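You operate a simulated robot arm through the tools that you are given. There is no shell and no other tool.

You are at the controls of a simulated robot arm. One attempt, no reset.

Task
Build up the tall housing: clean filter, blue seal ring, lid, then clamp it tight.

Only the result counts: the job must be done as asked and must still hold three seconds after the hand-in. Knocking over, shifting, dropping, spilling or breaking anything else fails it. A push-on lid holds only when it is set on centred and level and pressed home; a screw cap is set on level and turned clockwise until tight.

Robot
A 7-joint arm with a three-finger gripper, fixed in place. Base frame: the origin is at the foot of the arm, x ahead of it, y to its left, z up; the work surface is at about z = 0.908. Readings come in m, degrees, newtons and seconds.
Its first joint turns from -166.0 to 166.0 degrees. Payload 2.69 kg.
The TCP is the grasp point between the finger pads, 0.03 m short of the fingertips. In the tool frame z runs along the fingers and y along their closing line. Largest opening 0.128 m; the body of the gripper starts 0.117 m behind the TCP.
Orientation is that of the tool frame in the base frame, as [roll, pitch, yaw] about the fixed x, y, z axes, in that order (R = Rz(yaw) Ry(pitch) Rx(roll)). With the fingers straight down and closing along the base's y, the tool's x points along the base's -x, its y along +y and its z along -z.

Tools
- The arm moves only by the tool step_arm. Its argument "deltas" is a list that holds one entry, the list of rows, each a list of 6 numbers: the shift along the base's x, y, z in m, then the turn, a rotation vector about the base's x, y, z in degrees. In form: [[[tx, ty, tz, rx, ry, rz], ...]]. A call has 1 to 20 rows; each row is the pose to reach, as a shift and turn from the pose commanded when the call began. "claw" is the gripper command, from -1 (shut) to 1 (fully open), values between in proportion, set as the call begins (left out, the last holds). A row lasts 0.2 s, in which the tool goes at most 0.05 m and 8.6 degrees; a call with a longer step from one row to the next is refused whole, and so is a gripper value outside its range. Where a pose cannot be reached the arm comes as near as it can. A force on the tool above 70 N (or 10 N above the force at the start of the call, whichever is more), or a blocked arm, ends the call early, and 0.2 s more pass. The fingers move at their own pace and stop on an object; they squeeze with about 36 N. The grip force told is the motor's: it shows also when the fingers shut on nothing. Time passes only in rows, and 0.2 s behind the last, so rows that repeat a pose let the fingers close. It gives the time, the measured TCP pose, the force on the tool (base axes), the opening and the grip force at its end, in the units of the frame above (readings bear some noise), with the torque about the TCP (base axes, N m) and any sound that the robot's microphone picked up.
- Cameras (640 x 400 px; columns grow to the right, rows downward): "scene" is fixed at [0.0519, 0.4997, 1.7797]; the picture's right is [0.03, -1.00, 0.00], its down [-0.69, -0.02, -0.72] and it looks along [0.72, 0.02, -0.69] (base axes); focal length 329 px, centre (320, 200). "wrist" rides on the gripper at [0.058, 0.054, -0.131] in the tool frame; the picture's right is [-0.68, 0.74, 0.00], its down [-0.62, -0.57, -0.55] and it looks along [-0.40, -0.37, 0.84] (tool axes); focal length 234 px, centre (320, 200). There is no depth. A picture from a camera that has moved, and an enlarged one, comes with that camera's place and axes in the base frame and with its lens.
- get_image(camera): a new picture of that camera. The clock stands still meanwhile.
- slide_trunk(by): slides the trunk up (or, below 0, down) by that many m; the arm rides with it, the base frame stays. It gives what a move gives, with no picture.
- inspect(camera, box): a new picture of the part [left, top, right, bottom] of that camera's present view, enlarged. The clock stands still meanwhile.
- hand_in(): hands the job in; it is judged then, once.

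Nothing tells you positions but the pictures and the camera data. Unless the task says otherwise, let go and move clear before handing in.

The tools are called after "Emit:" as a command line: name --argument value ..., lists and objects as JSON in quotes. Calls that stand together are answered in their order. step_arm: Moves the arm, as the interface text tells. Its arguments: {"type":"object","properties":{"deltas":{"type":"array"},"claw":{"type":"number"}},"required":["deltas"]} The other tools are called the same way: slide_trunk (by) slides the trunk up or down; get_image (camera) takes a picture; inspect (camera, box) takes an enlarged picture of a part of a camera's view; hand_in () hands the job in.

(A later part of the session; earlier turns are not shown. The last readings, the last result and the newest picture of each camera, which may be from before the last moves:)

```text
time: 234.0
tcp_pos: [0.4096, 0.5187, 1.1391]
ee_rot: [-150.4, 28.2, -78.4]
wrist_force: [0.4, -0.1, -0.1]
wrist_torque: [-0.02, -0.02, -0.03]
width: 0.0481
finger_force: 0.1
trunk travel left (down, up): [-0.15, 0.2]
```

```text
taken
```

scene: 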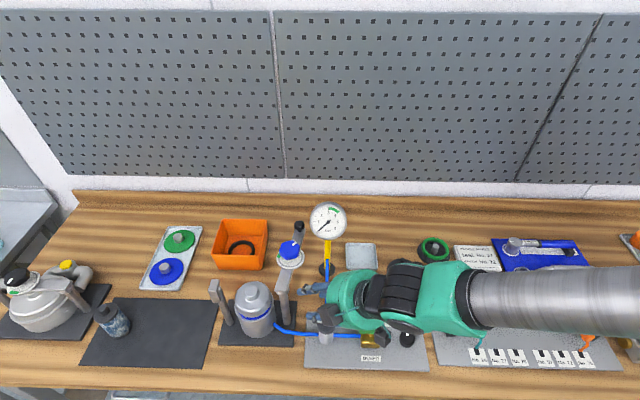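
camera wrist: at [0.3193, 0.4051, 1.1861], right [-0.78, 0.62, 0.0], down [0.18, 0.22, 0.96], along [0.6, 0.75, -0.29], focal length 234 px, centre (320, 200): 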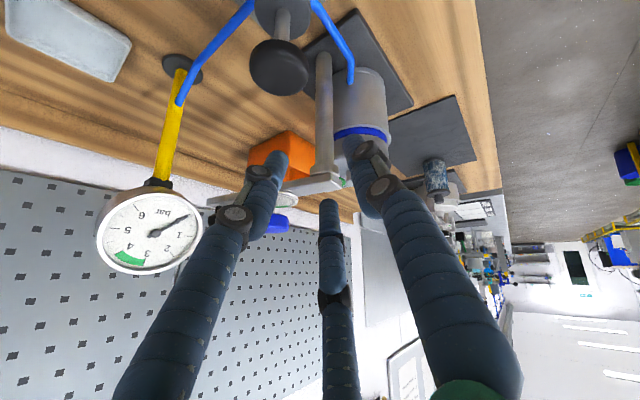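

Emit:
inspect --camera "wrist" --box '[240, 100, 400, 240]'

```text
2.86 times, centred on (320, 170) of wrist
camera zoom: at [0.3193, 0.4051, 1.1861], right [-0.78, 0.62, 0.0], down [0.18, 0.22, 0.96], along [0.6, 0.75, -0.29], focal length 669 px, centre (320, 286)
```

zoom: 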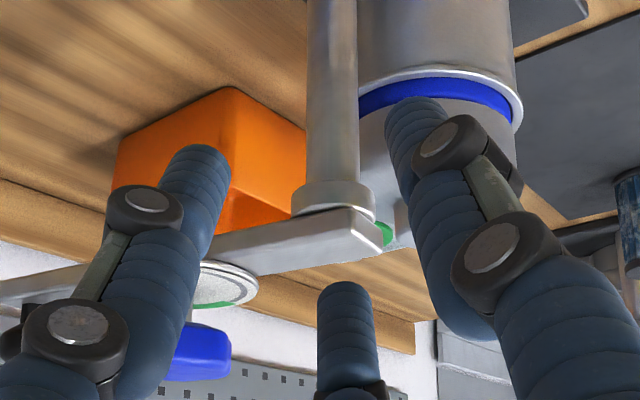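

The blue band between lip and lid is about one ring thickness, so the lid is on the seal. I'll shift sideways to see the lid's knob and the underside of the clamp arm.

Emit:
step_arm --deltas '[[[-0.02, 0.016, 0, 0, 0, 0], [-0.04, 0.032, 0, 0, 0, 0], [-0.055, 0.044, 0, 0, 0, 0], [-0.055, 0.044, 0, 0, 0, 0]]]'

Emit:
inspect --camera "wrist" --box '[200, 80, 400, 240]'

```text
time: 235.0
tcp_pos: [0.3554, 0.5625, 1.14]
ee_rot: [-150.4, 28.2, -78.5]
wrist_force: [0.7, 0.2, -0.1]
wrist_torque: [0.03, 0.02, -0.03]
width: 0.0478
finger_force: 0.1
trunk travel left (down, up): [-0.15, 0.2]
```

```text
2.50 times, centred on (300, 160) of wrist
camera zoom: at [0.2649, 0.449, 1.1878], right [-0.78, 0.62, 0.0], down [0.18, 0.22, 0.96], along [0.6, 0.75, -0.29], focal length 585 px, centre (370, 300)
```

zoom: 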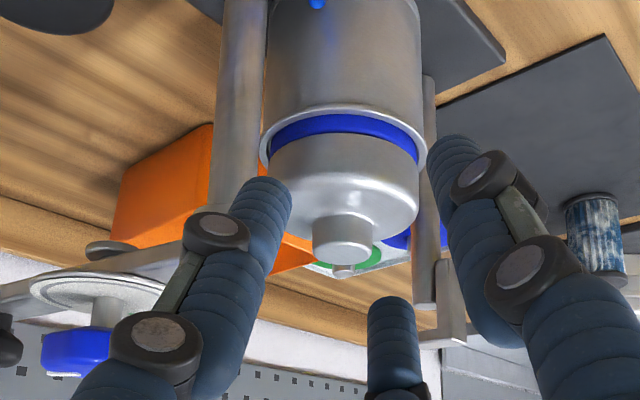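

This side view shows the clamp well. Its dark pressure pad hangs just under the arm, a few millimetres higher than the lid's knob, and the hook on the left post opens toward +x under a top plate. The arm pivots at about (0.468, 0.602) and needs to swing about 100° counter-clockwise. I'll level the tool, close the fingers and go behind the arm to push it round.

Emit:
step_arm --deltas '[[[0.0, 0.0, 0.03, -6.3, 5, 0], [0.0, 0.0, 0.06, -12.5, 10, 0], [0.0, 0.0, 0.09, -18.8, 15, 0], [0.0, 0.0, 0.12, -25, 20, 0], [0.0, 0.0, 0.14, -31.3, 24.9, 0], [0.04, -0.005, 0.15, -31.3, 24.9, 0], [0.08, -0.01, 0.15, -31.3, 24.9, 0], [0.12, -0.015, 0.15, -31.3, 24.9, 0], [0.16, -0.02, 0.15, -31.3, 24.9, 0], [0.2, -0.027, 0.15, -31.3, 24.9, 0], [0.237, -0.033, 0.13, -31.3, 24.9, 0], [0.237, -0.033, 0.09, -31.3, 24.9, 0], [0.237, -0.033, 0.05, -31.3, 24.9, 0], [0.237, -0.033, 0.03, -31.3, 24.9, 0], [0.237, -0.033, 0.03, -31.3, 24.9, 0]]]' --claw -1

Emit:
get_image --camera "wrist"

Emit:
get_image --camera "scene"

```text
time: 238.2
tcp_pos: [0.5914, 0.5285, 1.1687]
ee_rot: [179.9, 0.0, -86.1]
wrist_force: [0.8, 0.4, 0.2]
wrist_torque: [0.02, 0.02, -0.05]
width: 0.0022
finger_force: 31.9
trunk travel left (down, up): [-0.15, 0.2]
```

```text
taken
camera wrist: at [0.5427, 0.4672, 1.2985], right [-0.78, 0.62, 0.0], down [0.52, 0.65, 0.55], along [0.34, 0.43, -0.84], focal length 234 px, centre (320, 200)
```

wrist: 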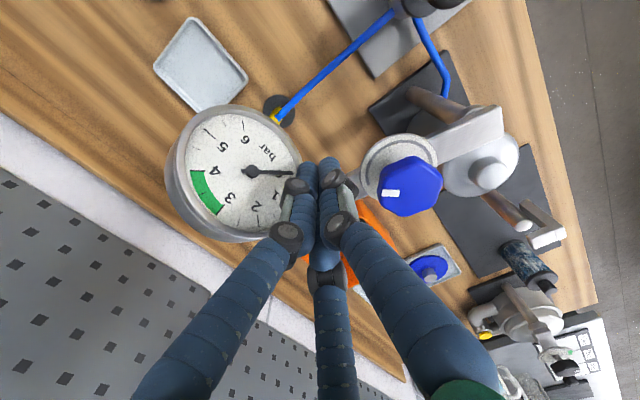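

```text
taken
```

scene: 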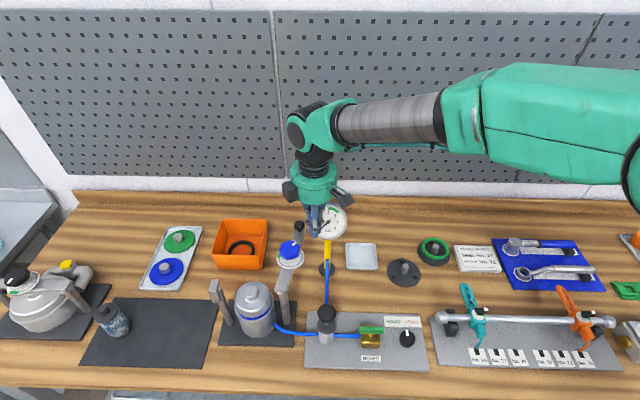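

Emit:
inspect --camera "wrist" --box '[280, 90, 540, 260]'

Emit:
inspect --camera "scene" --box '[260, 180, 380, 300]'

```text
2.35 times, centred on (410, 175) of wrist
camera zoom: at [0.5427, 0.4672, 1.2985], right [-0.78, 0.62, 0.0], down [0.52, 0.65, 0.55], along [0.34, 0.43, -0.84], focal length 551 px, centre (108, 259)
```

zoom: 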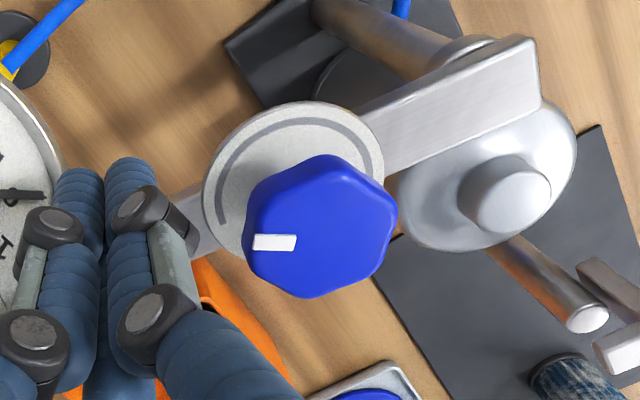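

```text
3.33 times, centred on (320, 240) of scene
camera zoom: at [0.0519, 0.4997, 1.7797], right [0.03, -1.0, 0.0], down [-0.69, -0.02, -0.72], along [0.72, 0.02, -0.69], focal length 1097 px, centre (320, 67)
```

zoom: 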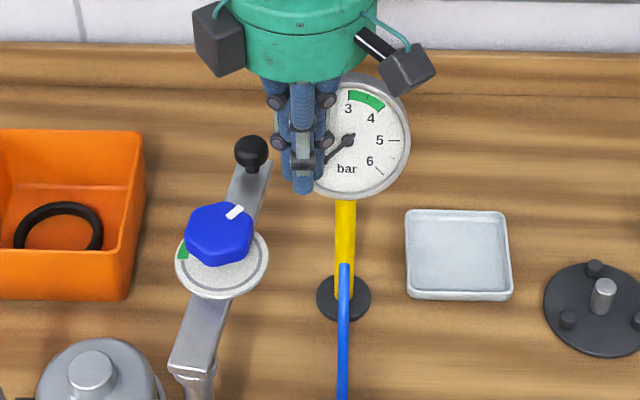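

The fingers are on the trailing side of the arm and clear of the gauge. I'll lower beside the arm, touch it, and start the swing slowly.

Emit:
step_arm --deltas '[[[0, 0, -0.02, 0, 0, 0], [0, 0, -0.04, 0, 0, 0], [0, 0, -0.058, 0, 0, 0], [0, 0, -0.064, 0, 0, 0], [0, 0, -0.064, 0, 0, 0]]]'

Emit:
inspect --camera "wrist" --box '[240, 80, 500, 260]'

Emit:
inspect --camera "scene" --box '[260, 190, 380, 300]'

```text
time: 239.4
tcp_pos: [0.5912, 0.5289, 1.1053]
ee_rot: [-180.0, -0.1, -86.0]
wrist_force: [0.0, -0.1, 1.3]
wrist_torque: [-0.03, 0.0, -0.02]
width: 0.0019
finger_force: 31.6
trunk travel left (down, up): [-0.15, 0.2]
```

```text
2.22 times, centred on (370, 170) of wrist
camera zoom: at [0.5421, 0.4673, 1.2351], right [-0.78, 0.62, 0.0], down [0.52, 0.65, 0.55], along [0.34, 0.43, -0.84], focal length 520 px, centre (209, 267)
```

zoom: 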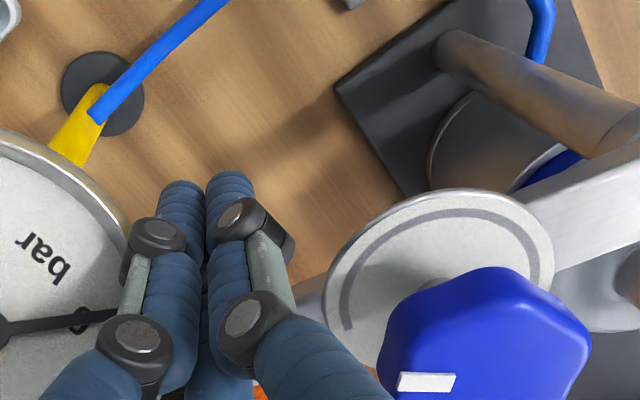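

```text
3.64 times, centred on (320, 245) of scene
camera zoom: at [0.0519, 0.4997, 1.7797], right [0.03, -1.0, 0.0], down [-0.69, -0.02, -0.72], along [0.72, 0.02, -0.69], focal length 1197 px, centre (320, 36)
```

zoom: 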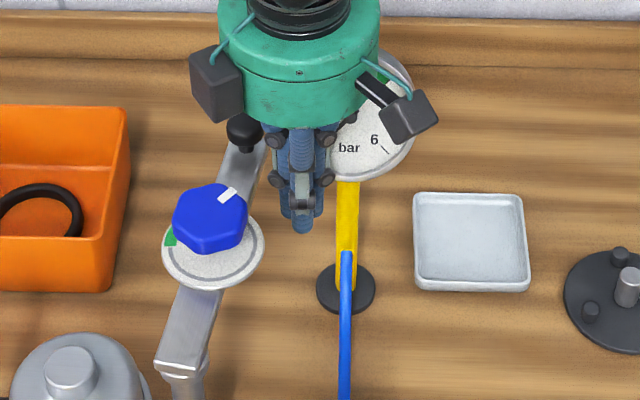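

Emit:
step_arm --deltas '[[[0.002, 0.008, 0, 0, 0, 0], [0.004, 0.015, 0, 0, 0, 0], [0.0053, 0.0216, 0, 0, 0, 0], [0.0073, 0.027, 0, 0, 0, 0], [0.0092, 0.0329, 0, 0, 0, 0], [0.0108, 0.0388, 0, 0, 0, 0], [0.0122, 0.0446, 0, 0, 0, 0], [0.0122, 0.0446, 0, 0, 0, 0]]]'

Emit:
inspect --camera "scene" --box '[240, 190, 360, 310]'

Emit:
get_image --camera "wrist"

```text
time: 241.2
tcp_pos: [0.6043, 0.5747, 1.1053]
ee_rot: [-180.0, 0.0, -86.0]
wrist_force: [-0.3, -0.2, -0.2]
wrist_torque: [-0.02, -0.01, 0.0]
width: 0.0022
finger_force: 31.9
trunk travel left (down, up): [-0.15, 0.2]
```

```text
3.33 times, centred on (300, 250) of scene
camera zoom: at [0.0519, 0.4997, 1.7797], right [0.03, -1.0, 0.0], down [-0.69, -0.02, -0.72], along [0.72, 0.02, -0.69], focal length 1097 px, centre (387, 33)
```

zoom: 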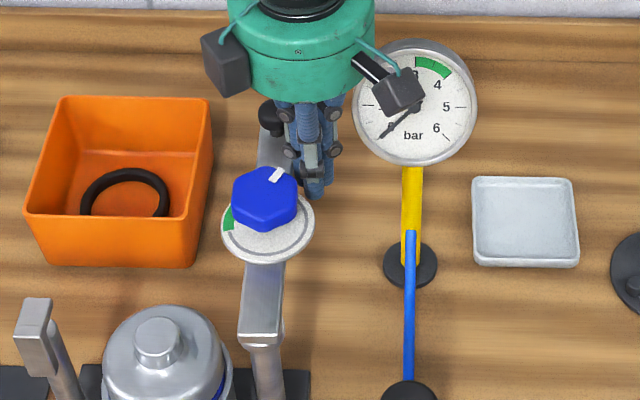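

```text
taken
camera wrist: at [0.5547, 0.513, 1.2348], right [-0.78, 0.62, 0.0], down [0.52, 0.65, 0.55], along [0.34, 0.43, -0.84], focal length 234 px, centre (320, 200)
```

wrist: 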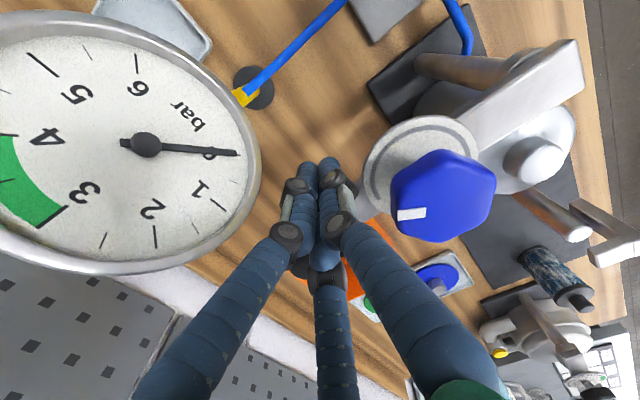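

The arm swings freely. I'll continue along the arc to about 60°.

Emit:
step_arm --deltas '[[[0.002, 0.0119, 0, 0, 0, 0], [0.0029, 0.0238, 0, 0, 0, 0], [0.0028, 0.0359, 0, 0, 0, 0], [0.0016, 0.0479, 0, 0, 0, 0], [-0.0006, 0.0598, 0, 0, 0, 0], [-0.0038, 0.0713, 0, 0, 0, 0], [-0.0081, 0.0826, 0, 0, 0, 0], [-0.0133, 0.0935, 0, 0, 0, 0], [-0.0193, 0.1038, 0, 0, 0, 0], [-0.0264, 0.1136, 0, 0, 0, 0], [-0.0343, 0.1228, 0, 0, 0, 0], [-0.0428, 0.1311, 0, 0, 0, 0], [-0.0428, 0.1311, 0, 0, 0, 0]]]'

Emit:
inspect --camera "scene" --box '[200, 210, 320, 330]'

Emit:
get_image --camera "wrist"

```text
time: 244.0
tcp_pos: [0.5615, 0.706, 1.1059]
ee_rot: [-179.9, -0.1, -86.0]
wrist_force: [0.6, 0.3, -0.1]
wrist_torque: [-0.03, 0.01, -0.03]
width: 0.002
finger_force: 30.7
trunk travel left (down, up): [-0.15, 0.2]
```

```text
3.33 times, centred on (260, 270) of scene
camera zoom: at [0.0519, 0.4997, 1.7797], right [0.03, -1.0, 0.0], down [-0.69, -0.02, -0.72], along [0.72, 0.02, -0.69], focal length 1097 px, centre (520, -33)
```

zoom: 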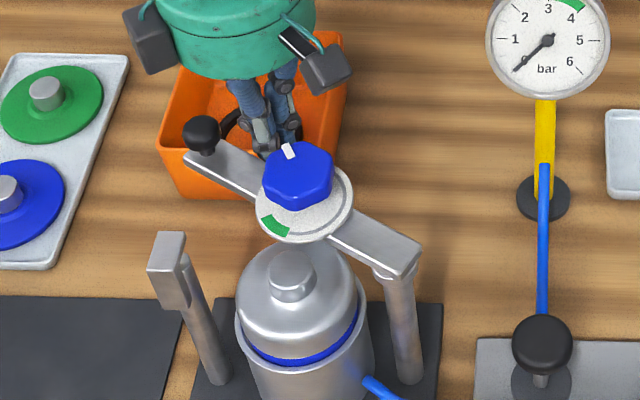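

```text
taken
camera wrist: at [0.5118, 0.6437, 1.2351], right [-0.78, 0.62, 0.0], down [0.52, 0.65, 0.55], along [0.34, 0.43, -0.84], focal length 234 px, centre (320, 200)
```

wrist: 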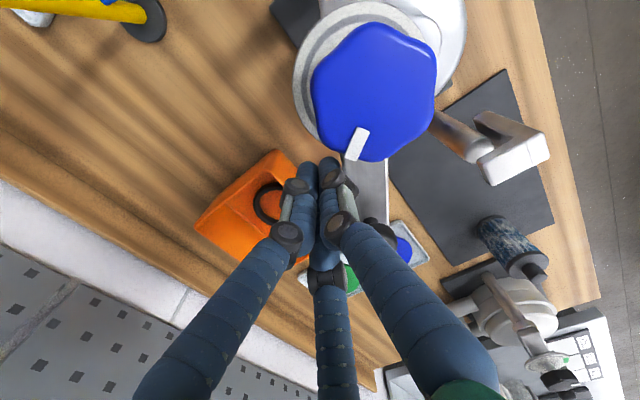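

The arm is at about 60° with hardly any force. I'll go on slowly, watching that the pad clears the lid's knob.

Emit:
step_arm --deltas '[[[-0.0046, 0.0039, 0, 0, 0, 0], [-0.0093, 0.0078, 0, 0, 0, 0], [-0.0142, 0.0112, 0, 0, 0, 0], [-0.0192, 0.0146, 0, 0, 0, 0], [-0.0244, 0.0175, 0, 0, 0, 0], [-0.0298, 0.0204, 0, 0, 0, 0], [-0.0298, 0.0204, 0, 0, 0, 0]]]'

Emit:
inspect --camera "scene" --box '[200, 220, 300, 320]'

Emit:
inspect --camera "wrist" --box '[280, 0, 560, 200]'

```text
time: 245.6
tcp_pos: [0.5329, 0.7247, 1.1058]
ee_rot: [179.9, 0.1, -85.9]
wrist_force: [-0.6, -0.4, -0.2]
wrist_torque: [0.01, 0.03, 0.0]
width: 0.0019
finger_force: 30.9
trunk travel left (down, up): [-0.15, 0.2]
```

```text
4.00 times, centred on (250, 270) of scene
camera zoom: at [0.0519, 0.4997, 1.7797], right [0.03, -1.0, 0.0], down [-0.69, -0.02, -0.72], along [0.72, 0.02, -0.69], focal length 1316 px, centre (600, -80)
```

zoom: 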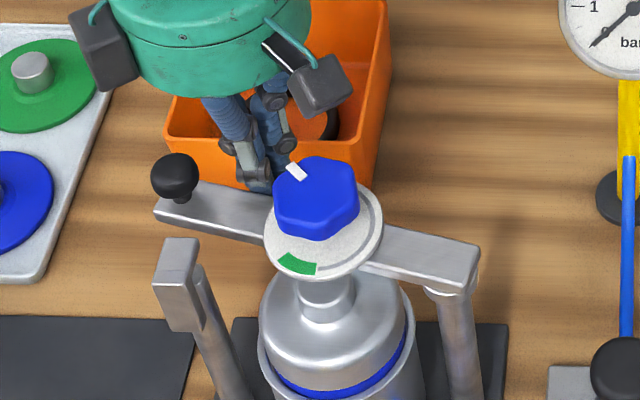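

```text
2.00 times, centred on (420, 100) of wrist
camera zoom: at [0.4822, 0.6635, 1.235], right [-0.78, 0.62, 0.0], down [0.52, 0.65, 0.55], along [0.34, 0.43, -0.84], focal length 468 px, centre (120, 400)
```

zoom: 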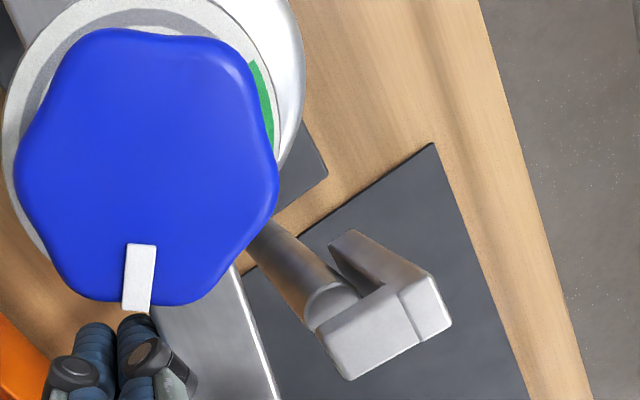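

The pad is clearing the lid and the arm is heading for the hook. I'll continue to about 87°.

Emit:
step_arm --deltas '[[[-0.0054, 0.0026, 0, 0, 0, 0], [-0.0109, 0.0051, 0, 0, 0, 0], [-0.0165, 0.0071, 0, 0, 0, 0], [-0.0222, 0.009, 0, 0, 0, 0], [-0.028, 0.0107, 0, 0, 0, 0], [-0.028, 0.0107, 0, 0, 0, 0]]]'

Emit:
inspect --camera "scene" --box '[200, 220, 300, 320]'

Emit:
get_image --camera "wrist"

```text
time: 247.0
tcp_pos: [0.504, 0.7364, 1.1043]
ee_rot: [-180.0, 0.0, -86.0]
wrist_force: [-1.1, 0.1, 0.4]
wrist_torque: [0.02, -0.02, 0.0]
width: 0.0018
finger_force: 31.4
trunk travel left (down, up): [-0.15, 0.2]
```

```text
4.00 times, centred on (250, 270) of scene
camera zoom: at [0.0519, 0.4997, 1.7797], right [0.03, -1.0, 0.0], down [-0.69, -0.02, -0.72], along [0.72, 0.02, -0.69], focal length 1316 px, centre (600, -80)
```

zoom: 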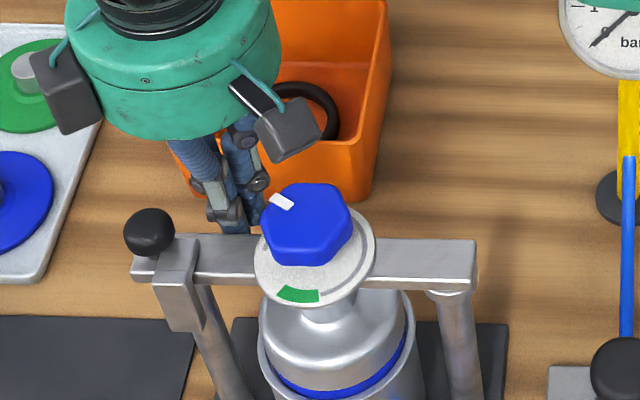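

```text
taken
camera wrist: at [0.4542, 0.6746, 1.2346], right [-0.78, 0.62, 0.0], down [0.52, 0.65, 0.55], along [0.34, 0.43, -0.84], focal length 234 px, centre (320, 200)
```

wrist: 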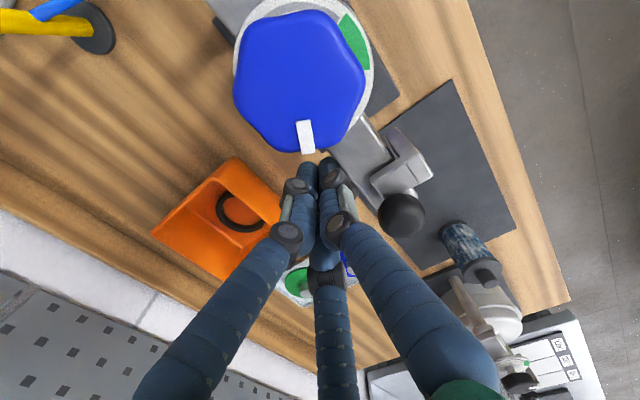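

The arm is entering the hook and the screw is over the lid. I'll push the last few degrees gently until it seats.

Emit:
step_arm --deltas '[[[-0.002, 0.0004, 0, 0, 0, 0], [-0.004, 0.0009, 0, 0, 0, 0], [-0.0059, 0.0013, 0, 0, 0, 0], [-0.0059, 0.0013, 0, 0, 0, 0]]]'

Emit:
inspect --camera "scene" --box '[205, 240, 285, 310]'

Emit:
inspect --camera "wrist" --box '[300, 100, 460, 260]'

```text
time: 248.0
tcp_pos: [0.5007, 0.7356, 1.1057]
ee_rot: [-179.8, 0.1, -86.1]
wrist_force: [43.7, -5.7, -0.3]
wrist_torque: [-0.15, -0.36, 0.12]
width: 0.0018
finger_force: 31.2
trunk travel left (down, up): [-0.15, 0.2]
```

```text
5.71 times, centred on (245, 275) of scene
camera zoom: at [0.0519, 0.4997, 1.7797], right [0.03, -1.0, 0.0], down [-0.69, -0.02, -0.72], along [0.72, 0.02, -0.69], focal length 1880 px, centre (749, -229)
```

zoom: 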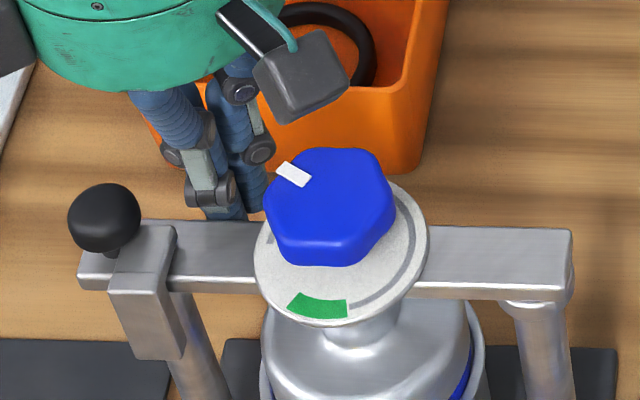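

```text
2.50 times, centred on (380, 180) of wrist
camera zoom: at [0.4518, 0.6746, 1.2345], right [-0.78, 0.62, 0.0], down [0.52, 0.65, 0.55], along [0.34, 0.43, -0.84], focal length 585 px, centre (170, 250)
```

zoom: 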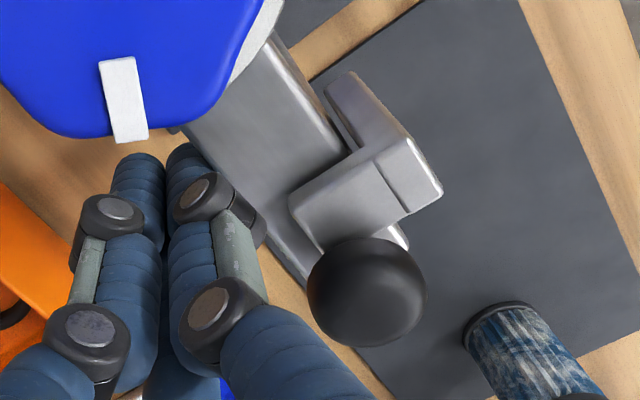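

The arm is against the hook's back wall (44 N), so the clamp is closed. The knob's white mark now sits at about 10 o'clock and the green zone at about 7 o'clock, so it needs about 245° clockwise. I'll back off, rise and look at the knob from above.

Emit:
step_arm --deltas '[[[0.006, 0, 0, 0, 0, 0], [0.014, 0, 0.01, 0, 0, 0], [0.02, 0, 0.04, 0, 0, 0], [0.02, 0, 0.08, 0, 0, 0], [0.02, 0, 0.12, 0, 0, 0], [0.02, 0, 0.12, 0, 0, 0]]]'

Emit:
step_arm --deltas '[[[0, 0, 0.01, 0, 0, 0], [0.0, 0.0, 0.02, 0, 0, 0], [0.0, 0.0, 0.02, 0, 0, 0]]]' --claw 0.3

Emit:
get_image --camera "wrist"

Emit:
inspect --camera "scene" --box '[205, 240, 285, 310]'

```text
time: 249.4
tcp_pos: [0.5168, 0.7351, 1.2249]
ee_rot: [180.0, 0.0, -85.9]
wrist_force: [-0.3, -0.1, 0.5]
wrist_torque: [0.05, 0.02, -0.03]
width: 0.0023
finger_force: 30.9
trunk travel left (down, up): [-0.15, 0.2]
```

```text
time: 250.2
tcp_pos: [0.5152, 0.7366, 1.2442]
ee_rot: [180.0, 0.0, -86.0]
wrist_force: [0.7, 0.6, -0.4]
wrist_torque: [-0.03, 0.0, -0.03]
width: 0.0832
finger_force: 0.1
trunk travel left (down, up): [-0.15, 0.2]
```

```text
taken
camera wrist: at [0.4667, 0.6751, 1.3746], right [-0.78, 0.62, 0.0], down [0.52, 0.65, 0.55], along [0.34, 0.43, -0.84], focal length 234 px, centre (320, 200)
```

wrist: 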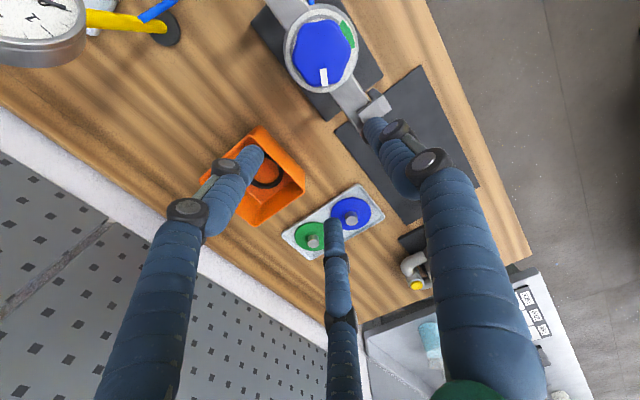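

```text
5.71 times, centred on (245, 275) of scene
camera zoom: at [0.0519, 0.4997, 1.7797], right [0.03, -1.0, 0.0], down [-0.69, -0.02, -0.72], along [0.72, 0.02, -0.69], focal length 1880 px, centre (749, -229)
```

zoom: 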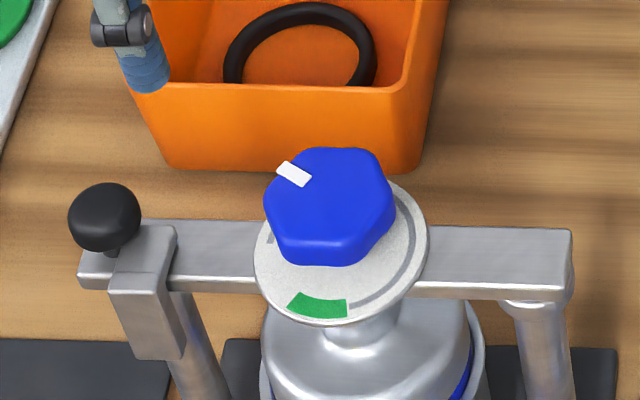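

Emit:
inspect --camera "wrist" --box '[260, 0, 390, 110]'

```text
3.64 times, centred on (325, 55) of wrist
camera zoom: at [0.4667, 0.6751, 1.3746], right [-0.78, 0.62, 0.0], down [0.52, 0.65, 0.55], along [0.34, 0.43, -0.84], focal length 852 px, centre (302, 727)
```

zoom: 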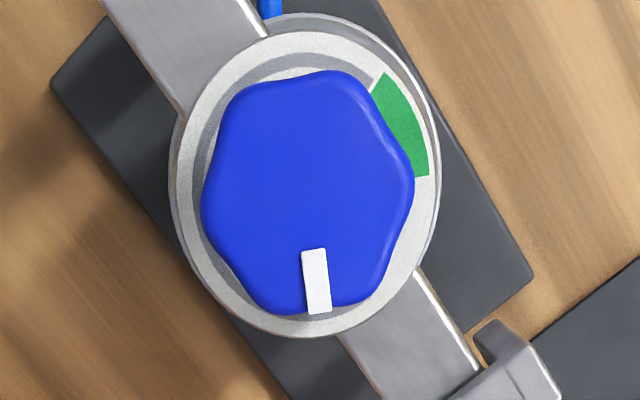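

The knob is centred at (0.468, 0.679), about 51 mm across. The mark needs about 224–270° clockwise to reach the green. I'll move above the knob and turn the hand counter-clockwise first, so I have a long clockwise stroke.

Emit:
step_arm --deltas '[[[-0.012, -0.0145, 0, 0, 0, 7.5], [-0.024, -0.029, 0, 0, 0, 15], [-0.036, -0.0435, 0, 0, 0, 22.5], [-0.0477, -0.0576, 0, 0, 0, 30], [-0.0477, -0.0576, 0, 0, 0, 37.5], [-0.0477, -0.0576, 0, 0, 0, 45], [-0.0477, -0.0576, 0, 0, 0, 52.5], [-0.0477, -0.0576, 0, 0, 0, 60], [-0.0477, -0.0576, 0, 0, 0, 60]]]'

Emit:
get_image --camera "wrist"

```text
time: 252.2
tcp_pos: [0.4694, 0.6788, 1.2444]
ee_rot: [-179.9, 0.0, -25.9]
wrist_force: [0.4, 0.0, 0.3]
wrist_torque: [-0.06, 0.01, 0.0]
width: 0.0832
finger_force: 0.0
trunk travel left (down, up): [-0.15, 0.2]
```

```text
taken
camera wrist: at [0.4987, 0.6058, 1.3741], right [-0.93, -0.37, 0.0], down [-0.31, 0.78, 0.55], along [-0.2, 0.51, -0.84], focal length 234 px, centre (320, 200)
```

wrist: 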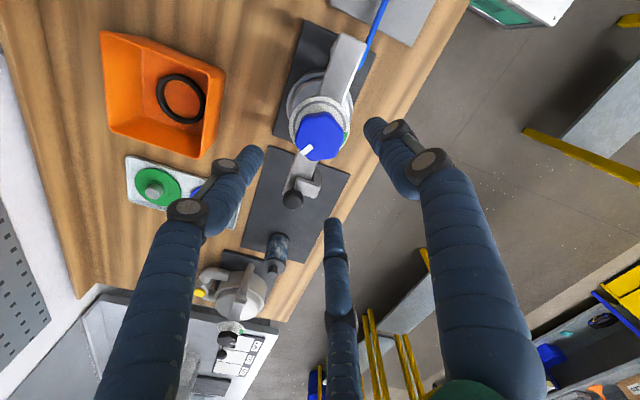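

Emit:
step_arm --deltas '[[[0, 0, 0, 0, 0, 8], [0, 0, 0, 0, 0, 16], [0, 0, 0, 0, 0, 24], [0, 0, 0, 0, 0, 32], [0, 0, 0, 0, 0, 40], [0, 0, 0, 0, 0, 48], [0, 0, 0, 0, 0, 56], [0, 0, 0, 0, 0, 64], [0, 0, 0, 0, 0, 64]]]'

Emit:
get_image --camera "wrist"

```text
time: 254.2
tcp_pos: [0.4698, 0.6803, 1.2447]
ee_rot: [180.0, -0.1, 38.1]
wrist_force: [-0.1, 0.1, 0.1]
wrist_torque: [0.01, 0.0, -0.01]
width: 0.0831
finger_force: 0.0
trunk travel left (down, up): [-0.15, 0.2]
```

```text
taken
camera wrist: at [0.5491, 0.674, 1.3745], right [-0.08, -1.0, 0.0], down [-0.83, 0.07, 0.55], along [-0.55, 0.04, -0.84], focal length 234 px, centre (320, 200)
```

wrist: 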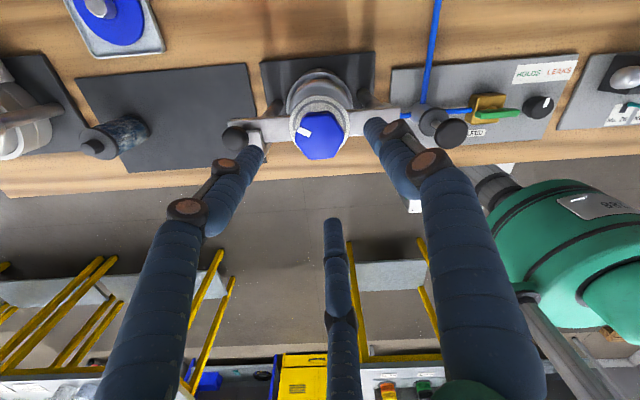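

Emit:
step_arm --deltas '[[[0, 0, 0, 0, 0, 8], [0, 0, 0, 0, 0, 16], [0, 0, 0, 0, 0, 24], [0, 0, 0, 0, 0, 32], [0, 0, 0, 0, 0, 40], [0, 0, 0, 0, 0, 40]]]'

```text
time: 255.6
tcp_pos: [0.4244, 0.7013, 1.2359]
ee_rot: [176.4, -0.8, 55.5]
wrist_force: [-1.8, 2.7, -0.2]
wrist_torque: [-0.28, -0.18, 0.0]
width: 0.083
finger_force: 0.1
out of reach, approached as far as the arm can: row 2, 3, 4, 5, 6
trunk travel left (down, up): [-0.15, 0.2]
```

That's the joint limit, at about 48°. I'll come back to upright over the knob at yaw 38°.

Emit:
step_arm --deltas '[[[0.02, -0.01, 0.005, 0.7, 1.7, -4], [0.0438, -0.022, 0.0085, 1.4, 3.4, -10], [0.0438, -0.022, 0.0085, 1.4, 3.4, -17.5], [0.0438, -0.022, 0.0085, 1.4, 3.4, -17.5]]]'

```text
time: 256.6
tcp_pos: [0.4704, 0.6743, 1.2438]
ee_rot: [179.9, 0.4, 37.9]
wrist_force: [0.4, 0.1, 0.6]
wrist_torque: [-0.02, -0.05, 0.01]
width: 0.0834
finger_force: 0.1
trunk travel left (down, up): [-0.15, 0.2]
```

Emit:
step_arm --deltas '[[[0, 0.003, 0, 0.32, -0.26, 0], [-0.001, 0.0045, 0, 0.32, -0.26, 0], [-0.001, 0.0045, -0.03, 0.32, -0.26, 0], [-0.001, 0.0045, -0.05, 0.32, -0.26, 0], [-0.001, 0.0045, -0.05, 0.32, -0.26, 0]]]'

Emit:
inspect --camera "wrist" --box '[240, 60, 400, 180]'

Emit:
inspect --camera "scene" --box '[200, 220, 300, 310]'

```text
time: 257.8
tcp_pos: [0.4689, 0.6792, 1.1939]
ee_rot: [-179.8, 0.1, 37.9]
wrist_force: [0.2, -0.4, -0.2]
wrist_torque: [0.02, -0.03, -0.03]
width: 0.0832
finger_force: 0.1
trunk travel left (down, up): [-0.15, 0.2]
```

```text
3.33 times, centred on (320, 120) of wrist
camera zoom: at [0.5491, 0.6729, 1.3242], right [-0.08, -1.0, 0.0], down [-0.83, 0.07, 0.55], along [-0.55, 0.05, -0.83], focal length 781 px, centre (320, 467)
```

zoom: 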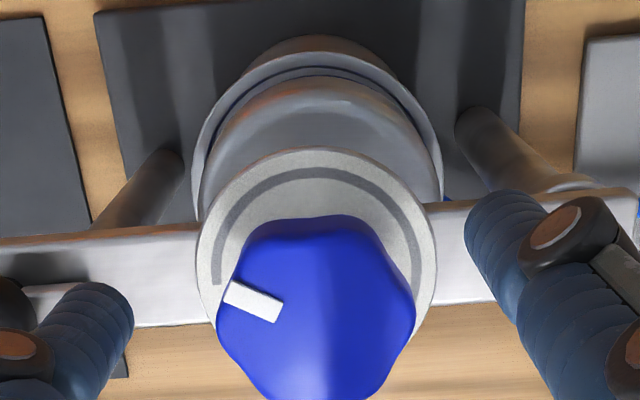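

```text
4.44 times, centred on (250, 265) of scene
camera zoom: at [0.0519, 0.4997, 1.7797], right [0.03, -1.0, 0.0], down [-0.69, -0.02, -0.72], along [0.72, 0.02, -0.69], focal length 1463 px, centre (631, -89)
```

zoom: 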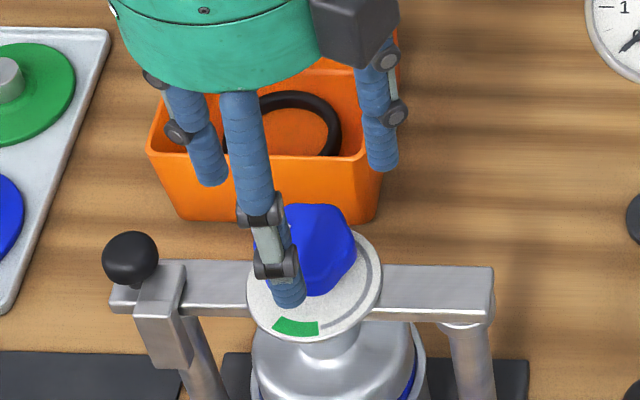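

Emit:
step_arm --deltas '[[[-0.0005, 0, -0.02, 0, 0, 0], [-0.0005, 0, -0.035, 0, 0, 0], [-0.0005, 0, -0.045, 0, 0, 0], [-0.0005, 0, -0.045, 0, 0, 0]]]'

Emit:
inspect --camera "wrist" --box '[230, 70, 410, 230]'

Emit:
inspect --camera "scene" --box '[210, 230, 290, 300]'

```text
time: 258.8
tcp_pos: [0.4706, 0.678, 1.1496]
ee_rot: [-179.9, 0.1, 38.0]
wrist_force: [0.3, 0.2, -0.5]
wrist_torque: [-0.01, -0.01, 0.01]
width: 0.0832
finger_force: 0.2
trunk travel left (down, up): [-0.15, 0.2]
```

```text
2.50 times, centred on (320, 150) of wrist
camera zoom: at [0.5492, 0.6724, 1.2786], right [-0.08, -1.0, 0.0], down [-0.83, 0.07, 0.55], along [-0.55, 0.05, -0.83], focal length 585 px, centre (320, 325)
```

zoom: 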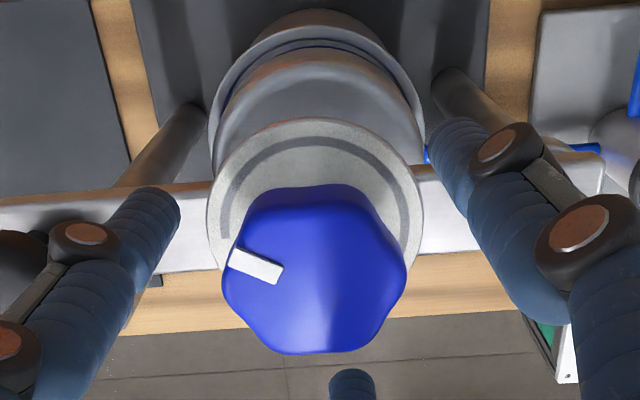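

```text
5.71 times, centred on (250, 265) of scene
camera zoom: at [0.0519, 0.4997, 1.7797], right [0.03, -1.0, 0.0], down [-0.69, -0.02, -0.72], along [0.72, 0.02, -0.69], focal length 1880 px, centre (720, -171)
```

zoom: 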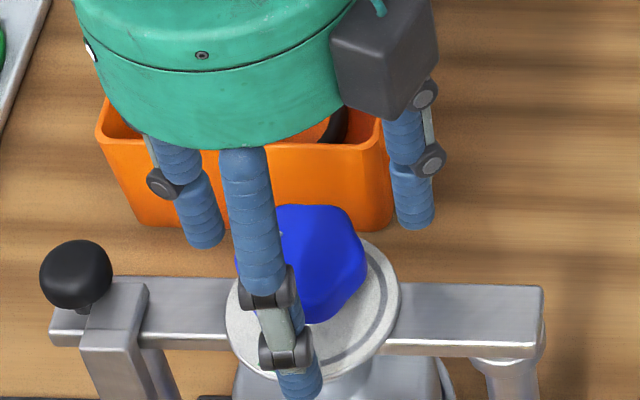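

Emit:
step_arm --deltas '[[[0, 0.001, -0.006, 0, 0, 0], [0, 0.001, -0.012, 0, 0, 0], [0, 0.001, -0.015, 0, 0, 0], [0, 0.001, -0.015, 0, 0, 0]]]'

Emit:
inspect --camera "scene" --box '[210, 230, 290, 300]'

Emit:
inspect --camera "wrist" --box '[230, 70, 410, 230]'

```text
time: 259.8
tcp_pos: [0.469, 0.6807, 1.1351]
ee_rot: [-179.9, 0.1, 37.9]
wrist_force: [0.1, -0.4, 0.6]
wrist_torque: [0.03, 0.0, 0.01]
width: 0.0836
finger_force: 0.0
trunk travel left (down, up): [-0.15, 0.2]
```

```text
5.71 times, centred on (250, 265) of scene
camera zoom: at [0.0519, 0.4997, 1.7797], right [0.03, -1.0, 0.0], down [-0.69, -0.02, -0.72], along [0.72, 0.02, -0.69], focal length 1880 px, centre (720, -171)
```

zoom: 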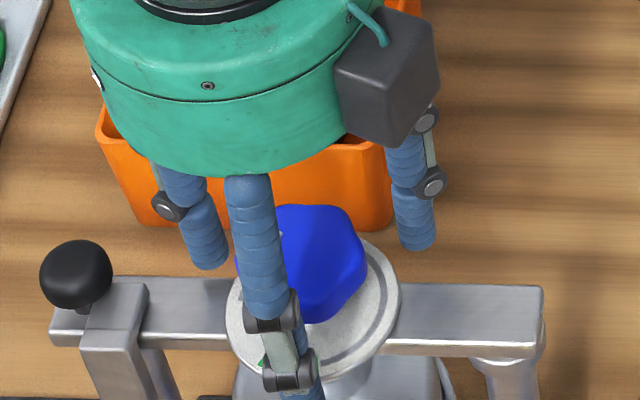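

```text
2.50 times, centred on (320, 150) of wrist
camera zoom: at [0.5491, 0.6734, 1.2635], right [-0.08, -1.0, 0.0], down [-0.83, 0.07, 0.55], along [-0.55, 0.05, -0.84], focal length 585 px, centre (320, 325)
```

zoom: 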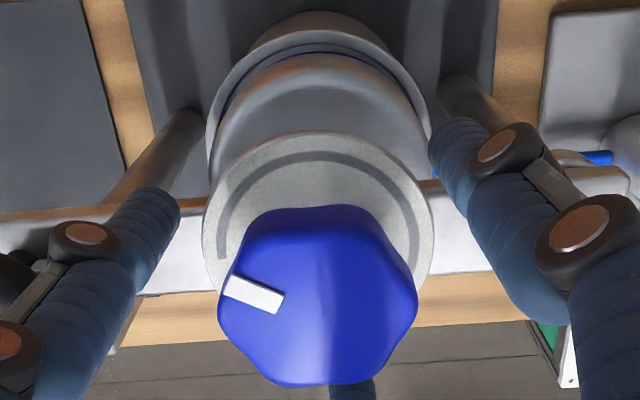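

Emit:
step_arm --deltas '[[[0, 0, 0, 0, 0, 0], [0, 0, 0, 0, 0, 0], [0, 0, 0, 0, 0, 0]]]' --claw -1

Emit:
inspect --camera "wrist" --box '[230, 70, 410, 230]'

Emit:
inspect --camera "scene" --box '[210, 230, 290, 300]'

```text
time: 260.6
tcp_pos: [0.4693, 0.6801, 1.1338]
ee_rot: [-179.9, 0.0, 37.9]
wrist_force: [0.4, 5.7, 0.3]
wrist_torque: [0.25, -0.07, 0.04]
width: 0.0475
finger_force: 45.1
trunk travel left (down, up): [-0.15, 0.2]
```

```text
2.50 times, centred on (320, 150) of wrist
camera zoom: at [0.5492, 0.6739, 1.2636], right [-0.08, -1.0, 0.0], down [-0.83, 0.07, 0.55], along [-0.55, 0.05, -0.84], focal length 585 px, centre (320, 325)
```

zoom: 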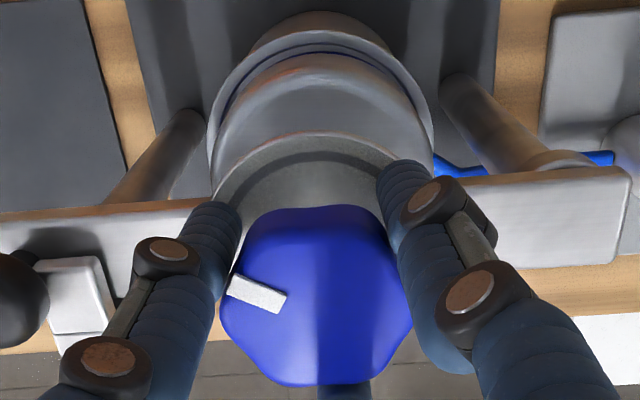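

```text
5.71 times, centred on (250, 265) of scene
camera zoom: at [0.0519, 0.4997, 1.7797], right [0.03, -1.0, 0.0], down [-0.69, -0.02, -0.72], along [0.72, 0.02, -0.69], focal length 1880 px, centre (720, -171)
```

zoom: 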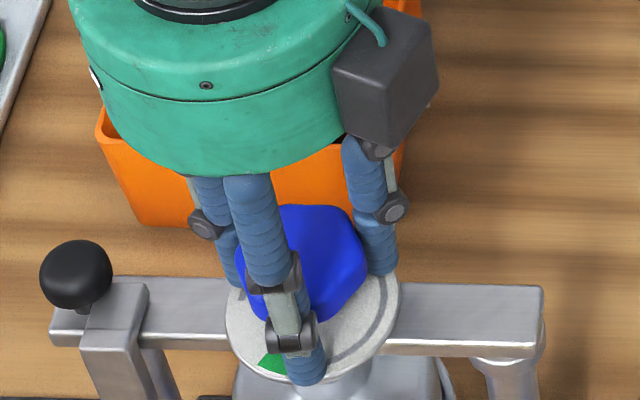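

The knob is gripped (width 0.0475 m). I'll turn clockwise by 40° first and check that the knob follows.

Emit:
step_arm --deltas '[[[0, 0.0005, 0, 0, 0, -6], [0, 0.001, 0, 0, 0, -13], [0, 0.001, 0, 0, 0, -20], [0, 0.001, 0, 0, 0, -27], [0, 0.001, 0, 0, 0, -34], [0, 0.001, 0, 0, 0, -40], [0, 0.001, 0, 0, 0, -40]]]'

Emit:
inspect --camera "wrist" --box '[230, 70, 410, 230]'

Emit:
inspect --camera "scene" --box '[210, 230, 290, 300]'

```text
time: 262.2
tcp_pos: [0.4698, 0.6803, 1.1337]
ee_rot: [-179.9, 0.1, -2.3]
wrist_force: [6.8, -5.1, -1.9]
wrist_torque: [-0.08, -0.13, -0.03]
width: 0.048
finger_force: 44.9
trunk travel left (down, up): [-0.15, 0.2]
```

```text
2.50 times, centred on (320, 150) of wrist
camera zoom: at [0.5262, 0.6247, 1.2629], right [-0.7, -0.71, 0.0], down [-0.59, 0.59, 0.55], along [-0.39, 0.39, -0.84], focal length 585 px, centre (320, 325)
```

zoom: 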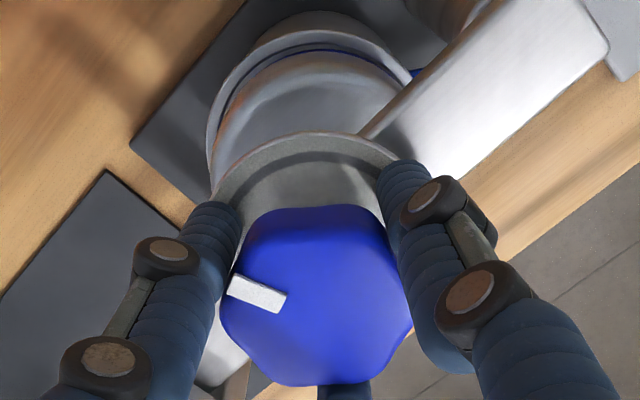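

```text
5.71 times, centred on (250, 265) of scene
camera zoom: at [0.0519, 0.4997, 1.7797], right [0.03, -1.0, 0.0], down [-0.69, -0.02, -0.72], along [0.72, 0.02, -0.69], focal length 1880 px, centre (720, -171)
```

zoom: 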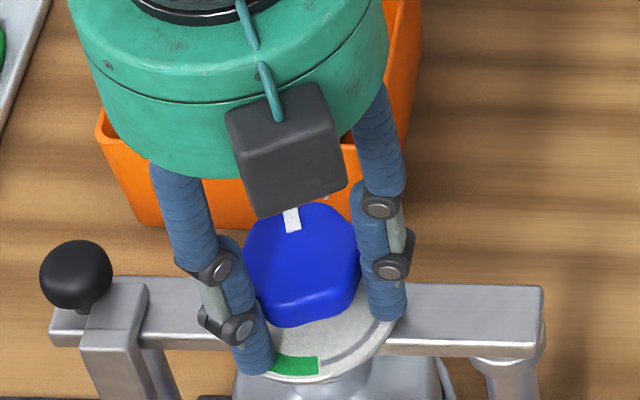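

The knob follows. I'll continue clockwise.

Emit:
step_arm --deltas '[[[0, 0, 0, 0, 0, -7], [0, 0, 0, 0, 0, -14], [0, 0, 0, 0, 0, -21], [0, 0, 0, 0, 0, -28], [0, 0, 0, 0, 0, -35], [0, 0, 0, 0, 0, -42], [0, 0, 0, 0, 0, -49], [0, 0, 0, 0, 0, -56], [0, 0, 0, 0, 0, -63], [0, 0, 0, 0, 0, -70], [0, 0, 0, 0, 0, -70]]]'

Emit:
inspect --camera "wrist" --box '[230, 70, 410, 230]'

Emit:
inspect --camera "scene" --box '[210, 230, 290, 300]'

```text
time: 264.6
tcp_pos: [0.4695, 0.6792, 1.133]
ee_rot: [180.0, 0.0, -72.2]
wrist_force: [1.2, -3.3, -21.8]
wrist_torque: [0.06, 0.03, -0.01]
width: 0.0476
finger_force: 45.0
trunk travel left (down, up): [-0.15, 0.2]
```

```text
2.50 times, centred on (320, 150) of wrist
camera zoom: at [0.4365, 0.6091, 1.262], right [-0.91, 0.42, 0.0], down [0.35, 0.76, 0.55], along [0.23, 0.5, -0.84], focal length 585 px, centre (320, 325)
```

zoom: 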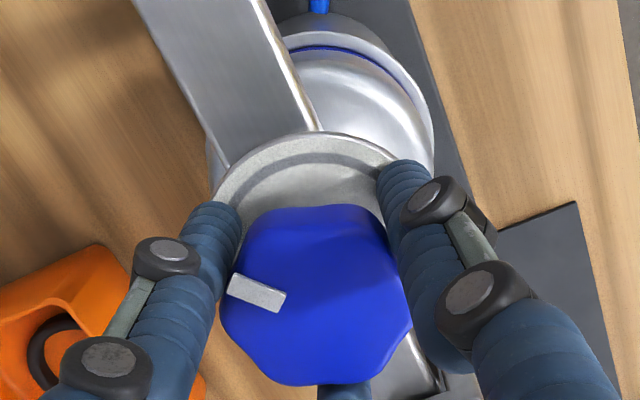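

```text
5.71 times, centred on (250, 265) of scene
camera zoom: at [0.0519, 0.4997, 1.7797], right [0.03, -1.0, 0.0], down [-0.69, -0.02, -0.72], along [0.72, 0.02, -0.69], focal length 1880 px, centre (720, -171)
```

zoom: 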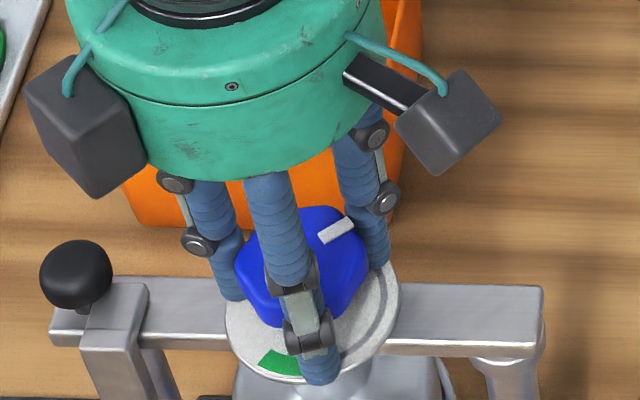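

The knob is screwing down and pulling the tool with about 22 N. I'll follow it down slightly and keep turning.

Emit:
step_arm --deltas '[[[0, 0, -0.001, 0, 0, 0], [0, 0, -0.001, 0, 0, 0]]]'

Emit:
step_arm --deltas '[[[0, 0, -0.0002, 0, 0, -7], [0, 0, -0.0004, 0, 0, -14], [0, 0, -0.0006, 0, 0, -21], [0, 0, -0.0008, 0, 0, -28], [0, 0, -0.001, 0, 0, -35], [0, 0, -0.001, 0, 0, -35]]]'

Emit:
inspect --camera "scene" --box '[210, 230, 290, 300]'

Emit:
inspect --camera "wrist" --box '[230, 70, 410, 230]'

```text
time: 265.2
tcp_pos: [0.4697, 0.6807, 1.132]
ee_rot: [-179.9, 0.1, -72.1]
wrist_force: [-1.7, -3.4, -14.2]
wrist_torque: [-0.31, 0.33, -0.03]
width: 0.0481
finger_force: 45.2
trunk travel left (down, up): [-0.15, 0.2]
```

```text
time: 266.6
tcp_pos: [0.4701, 0.6806, 1.1325]
ee_rot: [-179.8, -0.1, -107.1]
wrist_force: [5.6, -2.4, -8.3]
wrist_torque: [-0.03, -0.12, -0.02]
width: 0.0473
finger_force: 45.1
trunk travel left (down, up): [-0.15, 0.2]
```

```text
5.71 times, centred on (250, 265) of scene
camera zoom: at [0.0519, 0.4997, 1.7797], right [0.03, -1.0, 0.0], down [-0.69, -0.02, -0.72], along [0.72, 0.02, -0.69], focal length 1880 px, centre (720, -171)
```

zoom: 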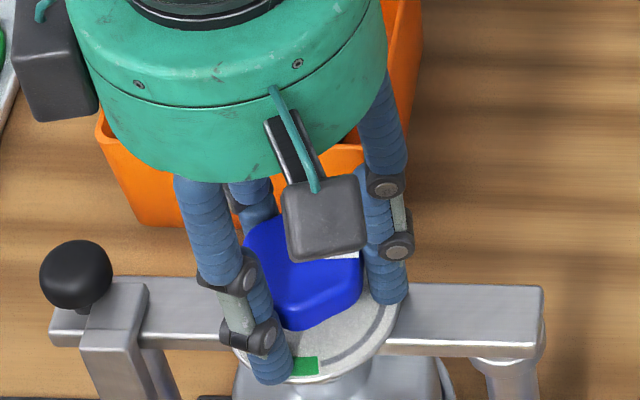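

```text
2.50 times, centred on (320, 150) of wrist
camera zoom: at [0.401, 0.6411, 1.2613], right [-0.5, 0.86, 0.0], down [0.72, 0.42, 0.55], along [0.48, 0.28, -0.84], focal length 585 px, centre (320, 325)
```

zoom: 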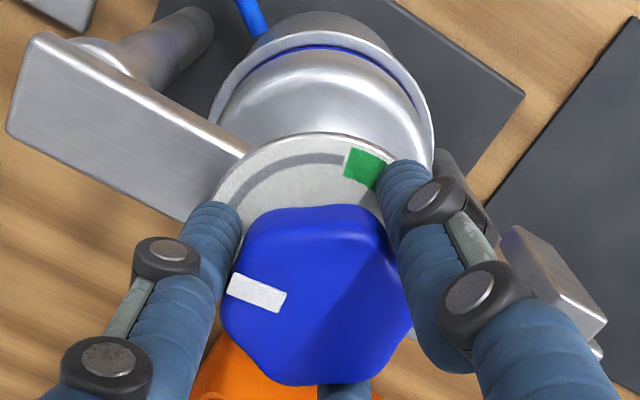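

145° done. In the wrist view the green zone is still about 100° away. I'll continue.

Emit:
step_arm --deltas '[[[0, 0, -0.0002, 0, 0, -7], [0, 0, -0.0004, 0, 0, -14], [0, 0, -0.0006, 0, 0, -21], [0, 0, -0.0008, 0, 0, -28], [0, 0, -0.001, 0, 0, -35], [0, 0, -0.0012, 0, 0, -42], [0, 0, -0.0012, 0, 0, -42]]]'

Emit:
inspect --camera "wrist" --box '[230, 70, 410, 230]'

Emit:
inspect --camera "scene" --box '[210, 230, 290, 300]'

```text
time: 268.2
tcp_pos: [0.4697, 0.6802, 1.131]
ee_rot: [-179.9, 0.1, -149.1]
wrist_force: [3.2, 1.1, -0.4]
wrist_torque: [0.02, 0.03, -0.02]
width: 0.0479
finger_force: 44.9
trunk travel left (down, up): [-0.15, 0.2]
```

```text
2.50 times, centred on (320, 150) of wrist
camera zoom: at [0.3921, 0.6973, 1.2607], right [0.2, 0.98, 0.0], down [0.82, -0.17, 0.55], along [0.54, -0.11, -0.84], focal length 585 px, centre (320, 325)
```

zoom: 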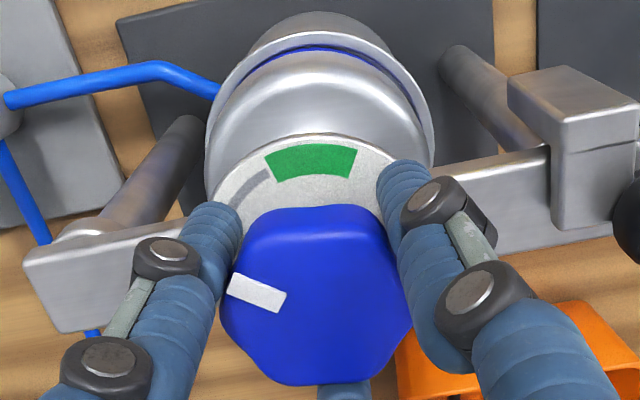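

```text
5.71 times, centred on (250, 265) of scene
camera zoom: at [0.0519, 0.4997, 1.7797], right [0.03, -1.0, 0.0], down [-0.69, -0.02, -0.72], along [0.72, 0.02, -0.69], focal length 1880 px, centre (720, -171)
```

zoom: 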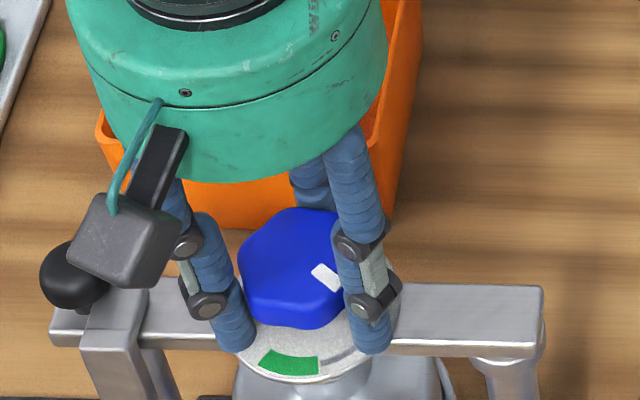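

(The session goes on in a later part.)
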